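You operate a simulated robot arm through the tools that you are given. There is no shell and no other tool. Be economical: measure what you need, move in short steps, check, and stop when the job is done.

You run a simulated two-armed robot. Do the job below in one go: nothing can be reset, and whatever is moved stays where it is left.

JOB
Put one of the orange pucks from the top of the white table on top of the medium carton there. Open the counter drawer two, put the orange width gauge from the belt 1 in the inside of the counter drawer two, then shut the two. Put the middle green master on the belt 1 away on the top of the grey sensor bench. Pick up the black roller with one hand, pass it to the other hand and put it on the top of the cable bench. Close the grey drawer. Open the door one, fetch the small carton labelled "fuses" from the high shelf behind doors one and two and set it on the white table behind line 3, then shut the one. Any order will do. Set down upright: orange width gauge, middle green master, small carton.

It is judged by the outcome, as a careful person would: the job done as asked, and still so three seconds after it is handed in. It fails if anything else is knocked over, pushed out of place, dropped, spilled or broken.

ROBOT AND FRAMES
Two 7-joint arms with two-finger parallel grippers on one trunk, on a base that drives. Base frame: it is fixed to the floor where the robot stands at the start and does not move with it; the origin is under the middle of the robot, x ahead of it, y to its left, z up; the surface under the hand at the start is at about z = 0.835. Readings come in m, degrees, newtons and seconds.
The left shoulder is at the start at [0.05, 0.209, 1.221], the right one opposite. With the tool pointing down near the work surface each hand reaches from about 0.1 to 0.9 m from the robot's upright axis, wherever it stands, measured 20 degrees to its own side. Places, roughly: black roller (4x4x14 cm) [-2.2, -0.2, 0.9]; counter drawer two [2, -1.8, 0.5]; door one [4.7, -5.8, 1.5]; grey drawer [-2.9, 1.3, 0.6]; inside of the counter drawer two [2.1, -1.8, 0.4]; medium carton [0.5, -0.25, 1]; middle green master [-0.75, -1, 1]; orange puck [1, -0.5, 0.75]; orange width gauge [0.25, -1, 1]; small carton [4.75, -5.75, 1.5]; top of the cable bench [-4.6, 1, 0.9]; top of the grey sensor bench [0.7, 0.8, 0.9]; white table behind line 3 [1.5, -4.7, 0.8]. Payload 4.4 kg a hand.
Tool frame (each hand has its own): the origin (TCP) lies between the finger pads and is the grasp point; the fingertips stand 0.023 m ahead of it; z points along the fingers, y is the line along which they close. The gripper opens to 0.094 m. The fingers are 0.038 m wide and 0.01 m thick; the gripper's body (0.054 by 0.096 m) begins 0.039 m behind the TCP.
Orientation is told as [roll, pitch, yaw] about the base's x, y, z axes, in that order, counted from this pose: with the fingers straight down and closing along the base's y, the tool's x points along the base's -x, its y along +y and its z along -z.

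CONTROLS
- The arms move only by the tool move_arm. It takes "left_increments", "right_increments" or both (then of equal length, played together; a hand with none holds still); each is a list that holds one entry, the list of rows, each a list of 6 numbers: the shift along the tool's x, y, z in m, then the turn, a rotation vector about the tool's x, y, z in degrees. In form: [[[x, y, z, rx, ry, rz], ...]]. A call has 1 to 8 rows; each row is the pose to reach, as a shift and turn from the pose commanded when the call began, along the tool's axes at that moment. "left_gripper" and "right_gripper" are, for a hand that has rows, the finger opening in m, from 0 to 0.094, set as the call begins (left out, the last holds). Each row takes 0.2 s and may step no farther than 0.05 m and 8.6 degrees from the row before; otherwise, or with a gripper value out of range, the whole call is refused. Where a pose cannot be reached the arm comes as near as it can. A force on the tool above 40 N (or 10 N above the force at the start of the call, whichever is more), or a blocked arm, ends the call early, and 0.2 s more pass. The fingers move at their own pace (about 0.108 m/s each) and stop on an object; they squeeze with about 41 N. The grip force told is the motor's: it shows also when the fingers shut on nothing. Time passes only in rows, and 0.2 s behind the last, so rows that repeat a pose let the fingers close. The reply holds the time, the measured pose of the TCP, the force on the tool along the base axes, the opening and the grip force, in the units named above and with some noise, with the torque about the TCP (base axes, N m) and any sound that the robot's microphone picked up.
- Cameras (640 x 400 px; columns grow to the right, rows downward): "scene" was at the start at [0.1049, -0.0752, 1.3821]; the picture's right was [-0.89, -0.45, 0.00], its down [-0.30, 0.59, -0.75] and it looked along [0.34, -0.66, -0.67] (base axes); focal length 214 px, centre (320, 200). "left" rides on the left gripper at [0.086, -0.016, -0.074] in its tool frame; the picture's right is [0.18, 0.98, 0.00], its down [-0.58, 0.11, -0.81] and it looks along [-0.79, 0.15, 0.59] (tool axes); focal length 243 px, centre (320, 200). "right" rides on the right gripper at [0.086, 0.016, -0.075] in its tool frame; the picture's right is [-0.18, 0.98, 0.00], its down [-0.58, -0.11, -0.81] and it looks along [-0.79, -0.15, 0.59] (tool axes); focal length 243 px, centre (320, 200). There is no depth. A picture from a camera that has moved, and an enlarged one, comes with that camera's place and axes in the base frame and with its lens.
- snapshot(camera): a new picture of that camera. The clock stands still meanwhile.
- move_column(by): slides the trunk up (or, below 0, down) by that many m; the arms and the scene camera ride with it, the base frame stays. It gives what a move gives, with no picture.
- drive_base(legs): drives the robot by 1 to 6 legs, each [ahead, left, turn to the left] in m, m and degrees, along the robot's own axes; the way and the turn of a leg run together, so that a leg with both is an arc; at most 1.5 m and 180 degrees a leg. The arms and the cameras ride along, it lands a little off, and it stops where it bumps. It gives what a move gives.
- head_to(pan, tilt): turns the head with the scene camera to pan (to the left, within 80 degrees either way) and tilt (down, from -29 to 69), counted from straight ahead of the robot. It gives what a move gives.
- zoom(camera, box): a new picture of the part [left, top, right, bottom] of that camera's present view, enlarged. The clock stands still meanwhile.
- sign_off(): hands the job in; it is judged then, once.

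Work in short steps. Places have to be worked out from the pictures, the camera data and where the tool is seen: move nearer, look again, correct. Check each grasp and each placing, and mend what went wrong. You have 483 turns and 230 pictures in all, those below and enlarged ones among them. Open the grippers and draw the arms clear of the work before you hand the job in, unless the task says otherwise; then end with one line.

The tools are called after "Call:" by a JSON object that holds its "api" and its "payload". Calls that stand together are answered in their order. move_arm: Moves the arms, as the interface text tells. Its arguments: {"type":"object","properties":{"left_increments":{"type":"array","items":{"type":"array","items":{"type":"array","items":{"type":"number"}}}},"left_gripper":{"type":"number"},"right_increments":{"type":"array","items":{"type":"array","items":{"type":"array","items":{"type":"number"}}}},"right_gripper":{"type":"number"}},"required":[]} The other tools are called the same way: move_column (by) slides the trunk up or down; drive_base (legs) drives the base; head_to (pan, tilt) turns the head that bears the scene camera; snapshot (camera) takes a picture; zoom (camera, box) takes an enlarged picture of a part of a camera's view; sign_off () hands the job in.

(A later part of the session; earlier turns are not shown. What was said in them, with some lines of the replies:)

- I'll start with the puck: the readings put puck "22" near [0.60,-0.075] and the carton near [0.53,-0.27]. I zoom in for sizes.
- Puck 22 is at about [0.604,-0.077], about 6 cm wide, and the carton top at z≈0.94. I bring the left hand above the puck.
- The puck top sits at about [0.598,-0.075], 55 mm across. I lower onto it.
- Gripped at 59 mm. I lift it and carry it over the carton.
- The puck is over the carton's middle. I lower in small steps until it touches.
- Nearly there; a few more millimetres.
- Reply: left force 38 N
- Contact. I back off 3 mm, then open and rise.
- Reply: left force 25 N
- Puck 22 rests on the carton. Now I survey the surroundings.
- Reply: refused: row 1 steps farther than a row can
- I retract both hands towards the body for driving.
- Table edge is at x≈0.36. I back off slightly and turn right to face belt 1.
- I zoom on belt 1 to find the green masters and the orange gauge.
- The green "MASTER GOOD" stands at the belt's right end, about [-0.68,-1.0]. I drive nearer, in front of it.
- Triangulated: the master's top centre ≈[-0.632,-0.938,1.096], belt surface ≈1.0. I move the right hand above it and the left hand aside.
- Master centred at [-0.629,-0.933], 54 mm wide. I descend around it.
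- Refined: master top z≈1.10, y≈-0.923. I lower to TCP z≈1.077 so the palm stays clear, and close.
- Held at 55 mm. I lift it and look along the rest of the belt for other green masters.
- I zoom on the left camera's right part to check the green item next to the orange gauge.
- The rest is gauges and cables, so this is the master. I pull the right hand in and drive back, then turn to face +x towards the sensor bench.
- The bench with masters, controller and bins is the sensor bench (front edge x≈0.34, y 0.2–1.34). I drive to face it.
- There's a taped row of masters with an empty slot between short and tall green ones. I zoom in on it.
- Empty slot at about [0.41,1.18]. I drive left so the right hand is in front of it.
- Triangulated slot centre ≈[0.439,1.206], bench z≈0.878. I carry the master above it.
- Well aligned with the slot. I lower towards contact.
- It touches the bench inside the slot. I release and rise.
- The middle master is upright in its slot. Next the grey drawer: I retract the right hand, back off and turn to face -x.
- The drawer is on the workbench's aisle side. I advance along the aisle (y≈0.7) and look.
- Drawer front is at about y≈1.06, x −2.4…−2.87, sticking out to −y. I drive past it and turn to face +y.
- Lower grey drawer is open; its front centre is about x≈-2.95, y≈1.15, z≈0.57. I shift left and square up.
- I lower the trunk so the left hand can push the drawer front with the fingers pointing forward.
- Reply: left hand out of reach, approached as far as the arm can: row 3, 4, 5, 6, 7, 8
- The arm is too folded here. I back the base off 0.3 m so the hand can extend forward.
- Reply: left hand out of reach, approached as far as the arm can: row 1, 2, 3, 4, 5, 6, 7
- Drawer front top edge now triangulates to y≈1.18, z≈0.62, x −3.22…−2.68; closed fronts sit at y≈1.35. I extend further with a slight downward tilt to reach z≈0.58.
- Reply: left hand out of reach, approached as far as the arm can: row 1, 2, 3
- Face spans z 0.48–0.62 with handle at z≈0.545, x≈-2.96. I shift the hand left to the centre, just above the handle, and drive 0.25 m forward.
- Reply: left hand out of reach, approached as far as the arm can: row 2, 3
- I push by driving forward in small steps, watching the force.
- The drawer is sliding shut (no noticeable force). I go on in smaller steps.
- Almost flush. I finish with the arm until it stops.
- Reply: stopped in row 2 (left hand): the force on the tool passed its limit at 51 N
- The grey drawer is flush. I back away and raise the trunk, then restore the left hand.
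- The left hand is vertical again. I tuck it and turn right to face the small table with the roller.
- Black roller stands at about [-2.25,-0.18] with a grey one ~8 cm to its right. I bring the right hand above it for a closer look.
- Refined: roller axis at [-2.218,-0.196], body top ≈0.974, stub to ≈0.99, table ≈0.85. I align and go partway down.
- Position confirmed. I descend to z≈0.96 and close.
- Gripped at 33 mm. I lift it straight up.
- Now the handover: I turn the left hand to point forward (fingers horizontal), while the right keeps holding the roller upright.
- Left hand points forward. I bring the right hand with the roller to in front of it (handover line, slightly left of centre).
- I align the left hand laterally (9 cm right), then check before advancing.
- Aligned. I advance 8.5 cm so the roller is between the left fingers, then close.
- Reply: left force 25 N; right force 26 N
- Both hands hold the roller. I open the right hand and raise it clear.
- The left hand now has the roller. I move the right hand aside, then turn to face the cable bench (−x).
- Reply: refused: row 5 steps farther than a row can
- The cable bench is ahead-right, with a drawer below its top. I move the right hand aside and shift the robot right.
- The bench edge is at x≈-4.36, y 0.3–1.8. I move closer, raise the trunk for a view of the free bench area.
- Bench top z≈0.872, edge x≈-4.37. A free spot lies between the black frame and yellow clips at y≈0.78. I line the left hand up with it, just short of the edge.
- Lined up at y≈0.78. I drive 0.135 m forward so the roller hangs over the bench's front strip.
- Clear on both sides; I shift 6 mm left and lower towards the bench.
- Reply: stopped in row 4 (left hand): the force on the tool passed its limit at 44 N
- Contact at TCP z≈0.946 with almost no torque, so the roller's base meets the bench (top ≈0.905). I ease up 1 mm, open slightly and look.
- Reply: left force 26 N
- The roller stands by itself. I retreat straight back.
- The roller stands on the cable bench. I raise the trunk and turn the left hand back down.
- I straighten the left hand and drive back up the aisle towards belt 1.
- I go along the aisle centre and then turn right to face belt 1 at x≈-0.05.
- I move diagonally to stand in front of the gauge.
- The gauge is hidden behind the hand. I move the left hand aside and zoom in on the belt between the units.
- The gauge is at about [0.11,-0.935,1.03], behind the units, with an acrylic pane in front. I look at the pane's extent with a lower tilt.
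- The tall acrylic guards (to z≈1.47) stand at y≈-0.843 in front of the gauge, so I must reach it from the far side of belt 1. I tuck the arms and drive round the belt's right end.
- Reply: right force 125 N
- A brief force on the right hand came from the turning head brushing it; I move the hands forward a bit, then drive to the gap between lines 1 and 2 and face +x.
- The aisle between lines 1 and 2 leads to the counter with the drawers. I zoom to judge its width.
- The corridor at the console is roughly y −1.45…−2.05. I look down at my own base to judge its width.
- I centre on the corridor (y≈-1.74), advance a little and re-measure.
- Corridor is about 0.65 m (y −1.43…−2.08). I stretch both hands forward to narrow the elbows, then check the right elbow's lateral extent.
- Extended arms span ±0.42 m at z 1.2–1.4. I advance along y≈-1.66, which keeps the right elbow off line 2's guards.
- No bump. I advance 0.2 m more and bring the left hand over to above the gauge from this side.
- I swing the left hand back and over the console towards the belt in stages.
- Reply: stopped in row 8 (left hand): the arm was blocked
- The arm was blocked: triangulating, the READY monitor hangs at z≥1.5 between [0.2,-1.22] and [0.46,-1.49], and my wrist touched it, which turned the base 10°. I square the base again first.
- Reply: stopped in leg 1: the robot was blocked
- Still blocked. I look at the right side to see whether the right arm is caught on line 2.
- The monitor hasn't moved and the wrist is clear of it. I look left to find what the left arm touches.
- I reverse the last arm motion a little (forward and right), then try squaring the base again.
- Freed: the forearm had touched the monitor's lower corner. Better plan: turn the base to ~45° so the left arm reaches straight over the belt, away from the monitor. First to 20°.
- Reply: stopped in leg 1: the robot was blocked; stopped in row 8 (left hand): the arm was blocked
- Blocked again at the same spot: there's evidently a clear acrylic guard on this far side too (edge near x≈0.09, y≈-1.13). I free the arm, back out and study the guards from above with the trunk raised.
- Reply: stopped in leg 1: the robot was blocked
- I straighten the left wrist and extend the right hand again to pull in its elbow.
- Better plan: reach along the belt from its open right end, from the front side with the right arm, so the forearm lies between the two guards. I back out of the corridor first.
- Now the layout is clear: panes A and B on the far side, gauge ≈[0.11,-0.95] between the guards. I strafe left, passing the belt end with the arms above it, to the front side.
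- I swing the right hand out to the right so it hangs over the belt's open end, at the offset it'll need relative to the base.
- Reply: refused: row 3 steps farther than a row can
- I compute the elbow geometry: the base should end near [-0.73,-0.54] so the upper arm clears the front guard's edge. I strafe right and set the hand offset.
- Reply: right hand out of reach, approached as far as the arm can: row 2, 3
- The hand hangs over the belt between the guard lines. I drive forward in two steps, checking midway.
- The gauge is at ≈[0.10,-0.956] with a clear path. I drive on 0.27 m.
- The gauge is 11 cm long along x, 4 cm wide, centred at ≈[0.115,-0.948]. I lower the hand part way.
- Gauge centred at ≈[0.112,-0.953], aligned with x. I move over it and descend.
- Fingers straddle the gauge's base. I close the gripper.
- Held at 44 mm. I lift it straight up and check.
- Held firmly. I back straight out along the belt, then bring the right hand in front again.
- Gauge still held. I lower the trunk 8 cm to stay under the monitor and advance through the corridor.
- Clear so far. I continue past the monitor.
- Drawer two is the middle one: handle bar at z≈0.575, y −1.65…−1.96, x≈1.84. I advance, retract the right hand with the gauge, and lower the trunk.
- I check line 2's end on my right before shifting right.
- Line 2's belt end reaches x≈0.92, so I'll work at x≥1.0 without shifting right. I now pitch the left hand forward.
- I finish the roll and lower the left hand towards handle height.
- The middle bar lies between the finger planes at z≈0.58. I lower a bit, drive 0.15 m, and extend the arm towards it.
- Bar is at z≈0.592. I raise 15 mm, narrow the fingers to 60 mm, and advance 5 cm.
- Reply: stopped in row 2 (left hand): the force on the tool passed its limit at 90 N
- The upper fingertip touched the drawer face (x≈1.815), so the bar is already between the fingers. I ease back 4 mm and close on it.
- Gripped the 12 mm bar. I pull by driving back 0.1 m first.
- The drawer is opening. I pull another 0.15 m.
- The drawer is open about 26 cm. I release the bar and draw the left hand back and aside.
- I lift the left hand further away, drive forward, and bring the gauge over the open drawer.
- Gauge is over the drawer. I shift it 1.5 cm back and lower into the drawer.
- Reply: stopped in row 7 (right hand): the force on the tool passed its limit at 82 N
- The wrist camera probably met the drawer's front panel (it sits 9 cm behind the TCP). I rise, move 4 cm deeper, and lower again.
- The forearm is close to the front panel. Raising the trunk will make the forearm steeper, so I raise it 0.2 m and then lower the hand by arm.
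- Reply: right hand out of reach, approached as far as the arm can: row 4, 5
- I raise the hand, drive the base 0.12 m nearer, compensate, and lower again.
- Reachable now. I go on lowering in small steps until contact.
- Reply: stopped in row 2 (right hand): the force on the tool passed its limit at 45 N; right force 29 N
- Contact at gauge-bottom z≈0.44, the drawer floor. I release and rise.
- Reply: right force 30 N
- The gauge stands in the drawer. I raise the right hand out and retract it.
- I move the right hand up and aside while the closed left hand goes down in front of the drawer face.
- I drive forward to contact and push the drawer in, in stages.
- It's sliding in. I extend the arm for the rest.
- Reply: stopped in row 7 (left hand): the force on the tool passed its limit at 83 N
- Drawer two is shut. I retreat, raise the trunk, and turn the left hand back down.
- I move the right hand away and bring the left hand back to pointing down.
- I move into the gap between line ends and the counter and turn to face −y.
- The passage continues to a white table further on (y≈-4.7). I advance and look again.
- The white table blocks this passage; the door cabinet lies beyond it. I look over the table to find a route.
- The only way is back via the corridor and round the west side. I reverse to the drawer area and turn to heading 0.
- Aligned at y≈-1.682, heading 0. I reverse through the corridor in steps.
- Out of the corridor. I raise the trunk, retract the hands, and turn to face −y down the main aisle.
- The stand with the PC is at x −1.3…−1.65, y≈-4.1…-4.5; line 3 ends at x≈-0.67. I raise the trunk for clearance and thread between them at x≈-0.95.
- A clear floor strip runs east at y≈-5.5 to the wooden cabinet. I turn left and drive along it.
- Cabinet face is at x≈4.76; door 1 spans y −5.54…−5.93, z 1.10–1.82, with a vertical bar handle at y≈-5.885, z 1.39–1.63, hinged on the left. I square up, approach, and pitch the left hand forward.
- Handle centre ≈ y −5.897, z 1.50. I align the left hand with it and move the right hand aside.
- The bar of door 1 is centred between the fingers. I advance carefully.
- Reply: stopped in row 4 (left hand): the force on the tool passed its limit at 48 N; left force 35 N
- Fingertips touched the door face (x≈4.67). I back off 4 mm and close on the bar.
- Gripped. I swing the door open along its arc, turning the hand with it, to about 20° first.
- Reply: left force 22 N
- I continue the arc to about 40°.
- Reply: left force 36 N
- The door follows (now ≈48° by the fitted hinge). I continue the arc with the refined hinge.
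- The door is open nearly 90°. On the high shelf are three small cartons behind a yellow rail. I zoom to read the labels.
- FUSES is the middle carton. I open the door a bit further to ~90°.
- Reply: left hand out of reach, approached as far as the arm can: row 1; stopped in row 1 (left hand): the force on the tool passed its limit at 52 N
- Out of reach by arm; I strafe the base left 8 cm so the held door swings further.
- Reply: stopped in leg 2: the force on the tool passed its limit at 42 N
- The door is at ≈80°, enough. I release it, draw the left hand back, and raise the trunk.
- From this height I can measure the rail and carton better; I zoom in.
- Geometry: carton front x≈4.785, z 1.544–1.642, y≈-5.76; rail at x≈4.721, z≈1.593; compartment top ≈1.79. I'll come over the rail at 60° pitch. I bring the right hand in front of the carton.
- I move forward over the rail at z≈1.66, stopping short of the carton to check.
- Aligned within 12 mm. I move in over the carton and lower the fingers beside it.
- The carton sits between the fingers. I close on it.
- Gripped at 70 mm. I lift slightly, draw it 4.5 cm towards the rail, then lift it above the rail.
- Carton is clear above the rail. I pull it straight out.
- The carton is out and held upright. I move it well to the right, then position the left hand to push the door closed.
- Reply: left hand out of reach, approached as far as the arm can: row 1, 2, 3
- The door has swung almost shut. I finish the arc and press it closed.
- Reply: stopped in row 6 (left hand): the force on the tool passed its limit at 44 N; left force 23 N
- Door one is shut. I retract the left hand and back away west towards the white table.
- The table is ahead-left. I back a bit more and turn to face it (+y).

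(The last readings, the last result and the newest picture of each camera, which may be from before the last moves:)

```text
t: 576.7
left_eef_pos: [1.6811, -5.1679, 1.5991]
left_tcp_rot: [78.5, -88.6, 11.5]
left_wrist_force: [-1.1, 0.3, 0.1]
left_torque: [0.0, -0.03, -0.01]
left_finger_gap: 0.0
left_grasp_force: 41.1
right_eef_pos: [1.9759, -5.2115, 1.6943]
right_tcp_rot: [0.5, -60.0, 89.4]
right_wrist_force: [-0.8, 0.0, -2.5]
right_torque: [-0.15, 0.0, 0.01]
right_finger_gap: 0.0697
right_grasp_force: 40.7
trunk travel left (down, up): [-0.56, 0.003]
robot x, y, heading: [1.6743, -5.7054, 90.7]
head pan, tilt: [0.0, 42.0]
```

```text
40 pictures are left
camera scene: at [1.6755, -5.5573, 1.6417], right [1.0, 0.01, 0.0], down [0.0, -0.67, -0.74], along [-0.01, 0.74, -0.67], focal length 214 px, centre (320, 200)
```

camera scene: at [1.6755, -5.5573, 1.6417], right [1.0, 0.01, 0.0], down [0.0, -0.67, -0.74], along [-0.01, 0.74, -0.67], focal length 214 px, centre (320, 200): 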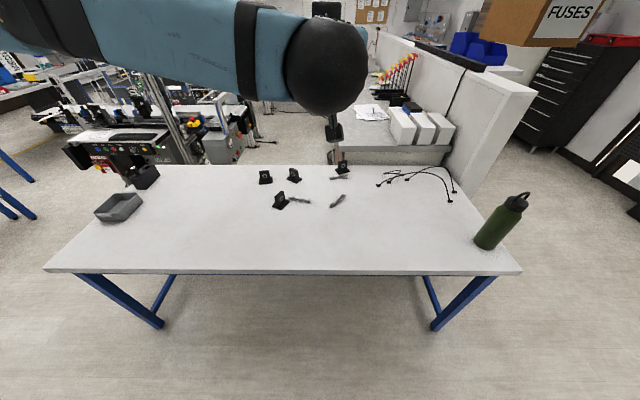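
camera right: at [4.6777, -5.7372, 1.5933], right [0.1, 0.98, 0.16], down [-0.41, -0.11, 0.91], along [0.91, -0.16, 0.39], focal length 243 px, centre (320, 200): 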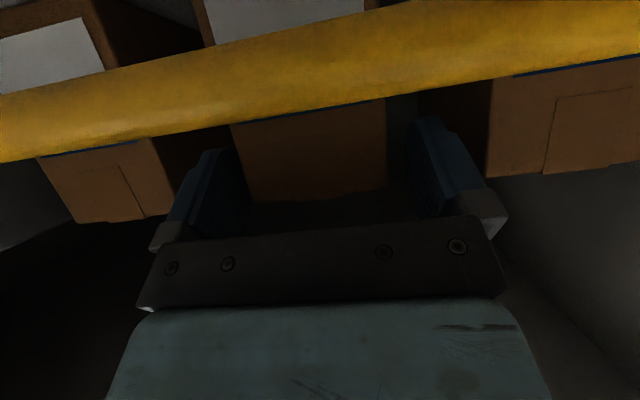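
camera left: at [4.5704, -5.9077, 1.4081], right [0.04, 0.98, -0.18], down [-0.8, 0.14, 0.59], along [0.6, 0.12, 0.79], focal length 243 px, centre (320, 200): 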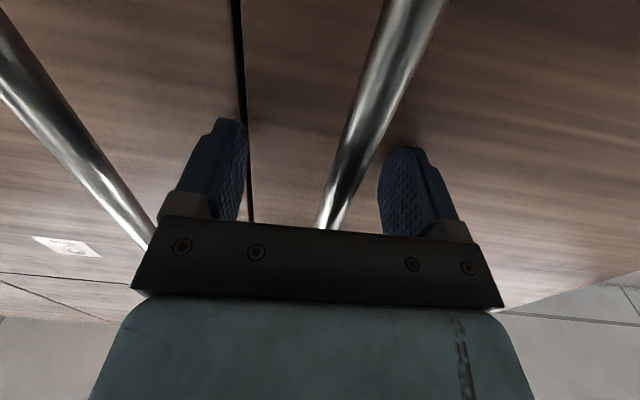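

The table is free in front. I'll set the carton at about [1.82,-4.88]. I lower the trunk and drive 0.1 m closer.

Call:
{"api": "move_column", "payload": {"by": -0.45}}

Call:
{"api": "drive_base", "payload": {"legs": [[0.1, 0, 0]]}}

Call:
{"api": "move_arm", "payload": {"right_increments": [[[-0.02, 0.02, 0.035, 0, 0, 0], [-0.04, 0.04, 0.07, 0, 0, 0], [-0.06, 0.06, 0.1, 0, 0, 0], [-0.08, 0.08, 0.135, 0, 0, 0], [-0.1, 0.1, 0.165, 0, 0, 0], [-0.115, 0.12, 0.195, 0, 0, 0], [-0.115, 0.14, 0.2, 0, 0, 0]]]}}

Call:
{"api": "snapshot", "payload": {"camera": "scene"}}

```text
refused: -0.45 is not a number from -0.4 to 0.4
```

```text
t: 577.9
left_eef_pos: [1.6791, -5.0751, 1.6007]
left_tcp_rot: [87.6, -88.7, 2.3]
left_wrist_force: [0.2, 0.0, 0.3]
left_torque: [-0.04, 0.0, 0.01]
left_finger_gap: 0.0004
left_grasp_force: 41.1
right_eef_pos: [1.9737, -5.1183, 1.6956]
right_tcp_rot: [0.5, -60.2, 89.4]
right_wrist_force: [0.3, -0.7, -2.0]
right_torque: [-0.14, -0.01, 0.01]
right_finger_gap: 0.0696
right_grasp_force: 41.2
trunk travel left (down, up): [-0.56, 0.003]
robot x, y, heading: [1.6745, -5.6079, 90.5]
head pan, tilt: [0.0, 42.0]
```

```text
t: 579.5
left_eef_pos: [1.6778, -5.0714, 1.5983]
left_tcp_rot: [79.0, -88.6, 10.9]
left_wrist_force: [-0.7, -0.4, 0.4]
left_torque: [-0.01, 0.0, -0.01]
left_finger_gap: 0.0
left_grasp_force: 40.8
right_eef_pos: [1.833, -4.8827, 1.6932]
right_tcp_rot: [0.4, -60.0, 89.5]
right_wrist_force: [-0.6, -0.4, -2.5]
right_torque: [-0.16, 0.0, -0.01]
right_finger_gap: 0.0697
right_grasp_force: 40.5
trunk travel left (down, up): [-0.56, 0.003]
robot x, y, heading: [1.6771, -5.6135, 90.2]
head pan, tilt: [0.0, 42.0]
```

```text
39 pictures are left
camera scene: at [1.6734, -5.4601, 1.6417], right [1.0, 0.01, 0.0], down [0.01, -0.67, -0.74], along [-0.01, 0.74, -0.67], focal length 214 px, centre (320, 200)
```

scene: 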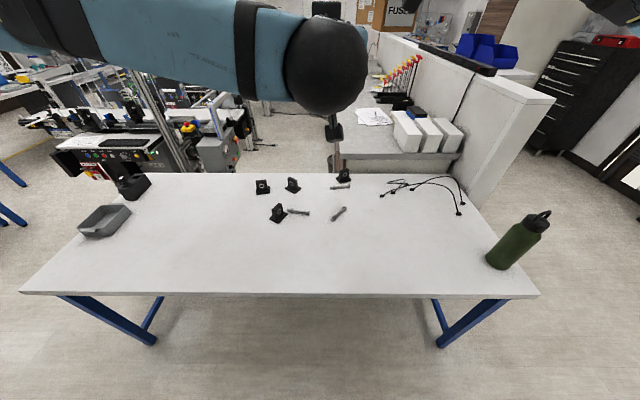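

Call:
{"api": "move_column", "payload": {"by": -0.4}}

Call:
{"api": "move_arm", "payload": {"right_increments": [[[0.035, 0, 0.02, 0, 0, 0], [0.07, 0, 0.04, 0, 0, 0], [0.105, 0, 0.06, 0, 0, 0], [0.14, 0, 0.08, 0, 0, 0], [0.175, 0, 0.1, 0, 0, 0], [0.21, 0, 0.12, 0, 0, 0], [0.245, 0, 0.14, 0, 0, 0]]]}}

Call:
{"api": "snapshot", "payload": {"camera": "scene"}}

```text
t: 583.3
left_eef_pos: [1.6791, -5.0704, 1.1983]
left_tcp_rot: [79.7, -88.5, 10.3]
left_wrist_force: [-0.7, -0.9, -0.6]
left_torque: [-0.02, 0.02, -0.02]
left_finger_gap: 0.0
left_grasp_force: 40.8
right_eef_pos: [1.8333, -4.8843, 1.293]
right_tcp_rot: [0.4, -60.0, 89.4]
right_wrist_force: [0.0, 0.5, -2.3]
right_torque: [-0.13, -0.02, 0.02]
right_finger_gap: 0.0694
right_grasp_force: 41.6
trunk travel left (down, up): [-0.16, 0.403]
robot x, y, heading: [1.6766, -5.6097, 90.5]
head pan, tilt: [0.0, 42.0]
```

```text
t: 584.9
left_eef_pos: [1.6785, -5.0704, 1.1982]
left_tcp_rot: [78.2, -88.6, 11.8]
left_wrist_force: [0.2, 0.5, -0.1]
left_torque: [-0.02, -0.01, -0.03]
left_finger_gap: 0.0
left_grasp_force: 40.8
right_eef_pos: [1.8361, -4.887, 1.0081]
right_tcp_rot: [0.6, -60.1, 89.3]
right_wrist_force: [0.3, 0.4, -3.6]
right_torque: [-0.16, 0.01, -0.02]
right_finger_gap: 0.07
right_grasp_force: 40.9
trunk travel left (down, up): [-0.16, 0.403]
robot x, y, heading: [1.6773, -5.6094, 90.6]
head pan, tilt: [0.0, 42.0]
```

```text
38 pictures are left
camera scene: at [1.6749, -5.4597, 1.2417], right [1.0, 0.01, 0.0], down [0.0, -0.67, -0.74], along [-0.01, 0.74, -0.67], focal length 214 px, centre (320, 200)
```

scene: 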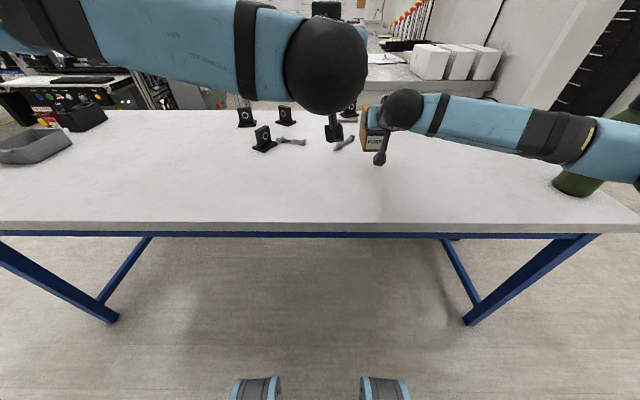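

Table top ≈0.83. I lower with the trunk (keeps the elbow geometry away from the bottle), then in small arm steps.

Call:
{"api": "move_column", "payload": {"by": -0.06}}

Call:
{"api": "move_arm", "payload": {"right_increments": [[[0.0087, 0, 0.005, 0, 0, 0], [0.013, 0, 0.0075, 0, 0, 0], [0.0173, 0, 0.01, 0, 0, 0]]]}}

Call:
{"api": "zoom", "payload": {"camera": "scene", "box": [320, 60, 480, 180]}}

```text
t: 585.9
left_eef_pos: [1.6803, -5.0721, 1.139]
left_tcp_rot: [80.4, -88.5, 9.4]
left_wrist_force: [-0.4, -0.3, 0.3]
left_torque: [0.01, 0.0, 0.02]
left_finger_gap: 0.0
left_grasp_force: 40.9
right_eef_pos: [1.835, -4.8866, 0.9505]
right_tcp_rot: [0.5, -60.2, 89.4]
right_wrist_force: [-0.7, -0.5, -2.1]
right_torque: [-0.12, 0.01, 0.02]
right_finger_gap: 0.0697
right_grasp_force: 41.6
trunk travel left (down, up): [-0.1, 0.463]
robot x, y, heading: [1.6779, -5.6088, 90.4]
head pan, tilt: [0.0, 42.0]
```

```text
t: 586.7
left_eef_pos: [1.6788, -5.0707, 1.1377]
left_tcp_rot: [79.2, -88.6, 10.8]
left_wrist_force: [-0.7, -0.2, 0.3]
left_torque: [0.01, 0.01, 0.01]
left_finger_gap: 0.0
left_grasp_force: 41.1
right_eef_pos: [1.8348, -4.8861, 0.9298]
right_tcp_rot: [0.5, -60.0, 89.5]
right_wrist_force: [-0.4, -0.1, -2.2]
right_torque: [-0.14, 0.01, 0.03]
right_finger_gap: 0.0697
right_grasp_force: 41.6
trunk travel left (down, up): [-0.1, 0.463]
robot x, y, heading: [1.6758, -5.6079, 90.3]
head pan, tilt: [0.0, 42.0]
```

```text
3.33 times, centred on (400, 120) of scene
camera zoom: at [1.6747, -5.4602, 1.1817], right [1.0, 0.01, 0.0], down [0.0, -0.67, -0.74], along [-0.01, 0.74, -0.67], focal length 715 px, centre (53, 467)
```

zoom: 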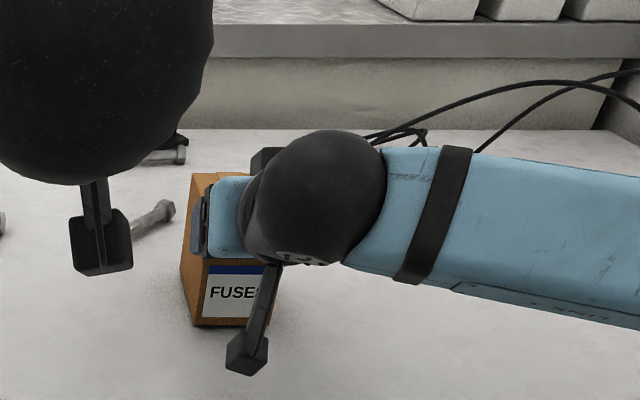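

Very near the surface. I lower in millimetre steps.

Call:
{"api": "move_arm", "payload": {"right_increments": [[[0.0035, 0, 0.002, 0, 0, 0], [0.007, 0, 0.004, 0, 0, 0], [0.0104, 0, 0.006, 0, 0, 0]]]}}

```text
t: 587.5
left_eef_pos: [1.6787, -5.0749, 1.1397]
left_tcp_rot: [88.5, -88.7, 1.4]
left_wrist_force: [0.4, 0.4, -0.4]
left_torque: [0.0, 0.03, 0.02]
left_finger_gap: 0.0001
left_grasp_force: 40.5
right_eef_pos: [1.8338, -4.8868, 0.9261]
right_tcp_rot: [0.6, -60.7, 89.2]
right_wrist_force: [0.7, 9.2, 35.9]
right_torque: [0.79, -0.83, 0.1]
right_finger_gap: 0.0696
right_grasp_force: 40.2
trunk travel left (down, up): [-0.1, 0.463]
robot x, y, heading: [1.6787, -5.6122, 90.4]
head pan, tilt: [0.0, 42.0]
```

Contact (36 N). I ease off, release, and withdraw back along the tool axis.

Call:
{"api": "move_arm", "payload": {"right_increments": [[[-0.0055, 0, -0.0032, 0, 0, 0]]]}}

Call:
{"api": "move_arm", "payload": {"right_increments": [[[0, 0, 0, 0, 0, 0], [0, 0, 0, 0, 0, 0], [-0.01, 0, -0.01, 0, 0, 0], [-0.01, 0, -0.04, 0, 0, 0], [-0.01, 0, -0.08, 0, 0, 0], [-0.03, 0, -0.12, 0, 0, 0]]], "right_gripper": 0.09}}

Call:
{"api": "snapshot", "payload": {"camera": "scene"}}

```text
t: 587.9
left_eef_pos: [1.6785, -5.0735, 1.1396]
left_tcp_rot: [84.6, -88.8, 5.2]
left_wrist_force: [0.7, -0.6, 0.1]
left_torque: [-0.01, -0.01, 0.01]
left_finger_gap: 0.0
left_grasp_force: 40.6
right_eef_pos: [1.8346, -4.8883, 0.9269]
right_tcp_rot: [0.4, -60.2, 89.3]
right_wrist_force: [-0.5, 10.4, 21.8]
right_torque: [1.45, -0.12, 0.05]
right_finger_gap: 0.0696
right_grasp_force: 41.2
trunk travel left (down, up): [-0.1, 0.463]
robot x, y, heading: [1.6799, -5.6116, 90.5]
head pan, tilt: [0.0, 42.0]
```

```text
t: 589.3
left_eef_pos: [1.6788, -5.0718, 1.1386]
left_tcp_rot: [82.0, -88.7, 8.1]
left_wrist_force: [-0.4, -0.1, 0.2]
left_torque: [0.01, 0.01, 0.0]
left_finger_gap: 0.0
left_grasp_force: 41.0
right_eef_pos: [1.8342, -4.9755, 1.0108]
right_tcp_rot: [0.4, -60.1, 89.5]
right_wrist_force: [-0.3, 1.1, 0.4]
right_torque: [0.01, -0.01, 0.0]
right_finger_gap: 0.0901
right_grasp_force: 0.0
trunk travel left (down, up): [-0.1, 0.463]
robot x, y, heading: [1.6774, -5.6098, 90.3]
head pan, tilt: [0.0, 42.0]
```

```text
36 pictures are left
camera scene: at [1.6743, -5.4613, 1.1818], right [1.0, 0.01, 0.0], down [0.01, -0.67, -0.74], along [-0.01, 0.74, -0.67], focal length 214 px, centre (320, 200)
```

scene: 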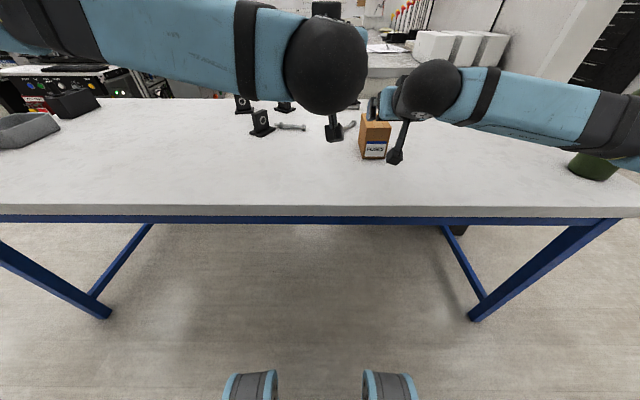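

The carton stands upright. I drive straight back to clear the table, raise the trunk and check.

Call:
{"api": "drive_base", "payload": {"legs": [[-0.4, 0, 0]]}}

Call:
{"api": "move_column", "payload": {"by": 0.25}}

Call:
{"api": "snapshot", "payload": {"camera": "scene"}}

```text
t: 591.7
left_eef_pos: [1.6781, -5.4566, 1.1391]
left_tcp_rot: [81.1, -88.7, 9.3]
left_wrist_force: [-0.9, -0.2, 0.3]
left_torque: [-0.03, -0.03, -0.02]
left_finger_gap: 0.0
left_grasp_force: 41.1
right_eef_pos: [1.8354, -5.3596, 1.0091]
right_tcp_rot: [0.5, -60.2, 89.9]
right_wrist_force: [-0.1, -0.5, 0.0]
right_torque: [-0.02, -0.03, 0.0]
right_finger_gap: 0.0902
right_grasp_force: 0.1
trunk travel left (down, up): [-0.1, 0.463]
robot x, y, heading: [1.6806, -5.9942, 90.9]
head pan, tilt: [0.0, 42.0]
```

```text
t: 594.3
left_eef_pos: [1.6788, -5.456, 1.3878]
left_tcp_rot: [79.6, -88.6, 10.8]
left_wrist_force: [-0.3, 1.0, 0.7]
left_torque: [-0.02, 0.01, -0.01]
left_finger_gap: 0.0001
left_grasp_force: 41.1
right_eef_pos: [1.8342, -5.3591, 1.2586]
right_tcp_rot: [0.5, -60.0, 89.9]
right_wrist_force: [-0.8, 0.3, -1.2]
right_torque: [0.02, 0.02, 0.0]
right_finger_gap: 0.0899
right_grasp_force: 0.0
trunk travel left (down, up): [-0.35, 0.213]
robot x, y, heading: [1.6787, -5.9982, 90.9]
head pan, tilt: [0.0, 42.0]
```

```text
35 pictures are left
camera scene: at [1.6778, -5.8453, 1.4317], right [1.0, 0.01, 0.0], down [0.01, -0.67, -0.74], along [-0.01, 0.74, -0.67], focal length 214 px, centre (320, 200)
```

scene: 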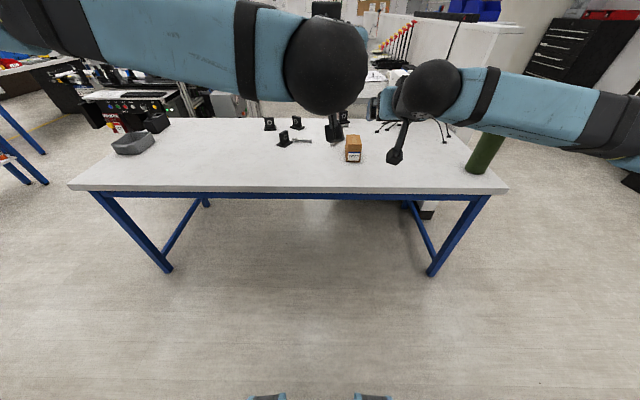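

Carton is in place and the table untouched. I open the left gripper and take a last look at door one.

Call:
{"api": "move_arm", "payload": {"left_increments": [[[0, 0, 0, 0, 0, 0], [0, 0, 0, 0, 0, 0], [0, 0, 0, 0, 0, 0]]], "left_gripper": 0.09}}

Call:
{"api": "head_to", "payload": {"pan": -75, "tilt": 8}}

Call:
{"api": "snapshot", "payload": {"camera": "scene"}}

```text
t: 595.1
left_eef_pos: [1.6784, -5.455, 1.3871]
left_tcp_rot: [80.2, -88.5, 10.4]
left_wrist_force: [-0.3, 0.6, -0.8]
left_torque: [0.01, 0.0, 0.01]
left_finger_gap: 0.0901
left_grasp_force: 0.1
right_eef_pos: [1.8339, -5.3583, 1.2589]
right_tcp_rot: [0.6, -60.0, 89.8]
right_wrist_force: [0.3, -0.2, 0.2]
right_torque: [0.02, -0.01, -0.01]
right_finger_gap: 0.0898
right_grasp_force: 0.1
trunk travel left (down, up): [-0.35, 0.213]
robot x, y, heading: [1.6836, -5.9994, 90.8]
head pan, tilt: [0.0, 42.0]
```

```text
t: 596.6
left_eef_pos: [1.68, -5.4564, 1.3886]
left_tcp_rot: [79.8, -88.6, 10.5]
left_wrist_force: [0.3, 0.3, -0.1]
left_torque: [-0.01, 0.0, -0.01]
left_finger_gap: 0.0902
left_grasp_force: 0.0
right_eef_pos: [1.8349, -5.3578, 1.2589]
right_tcp_rot: [0.6, -60.0, 89.8]
right_wrist_force: [0.6, 0.0, -0.1]
right_torque: [0.0, 0.03, -0.01]
right_finger_gap: 0.0899
right_grasp_force: 0.1
trunk travel left (down, up): [-0.35, 0.213]
robot x, y, heading: [1.6803, -5.9983, 91.1]
head pan, tilt: [-75.0, 8.0]
```

```text
34 pictures are left
camera scene: at [1.7681, -5.9036, 1.4856], right [0.27, -0.96, 0.0], down [-0.13, -0.04, -0.99], along [0.95, 0.27, -0.14], focal length 214 px, centre (320, 200)
```

scene: 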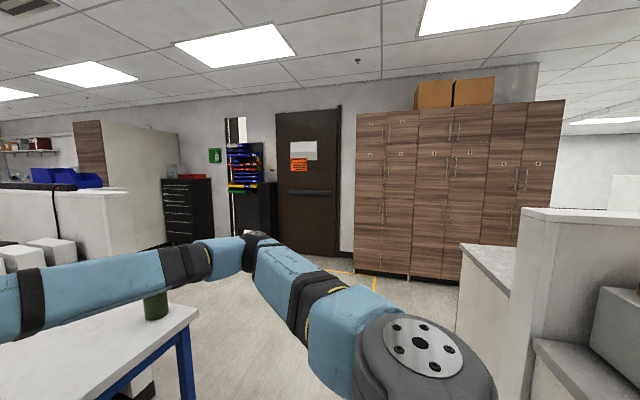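

All doors are flush and everything is placed; both grippers are open and clear. I hand the job in.

Call:
{"api": "sign_off", "payload": {}}

```text
The job is handed in.
```

All six parts of the job are done and handed in. On the way my arms briefly touched the line 1 monitor and guard, and probably line 2's guard; I saw no damage or movement but did not inspect those spots closely.
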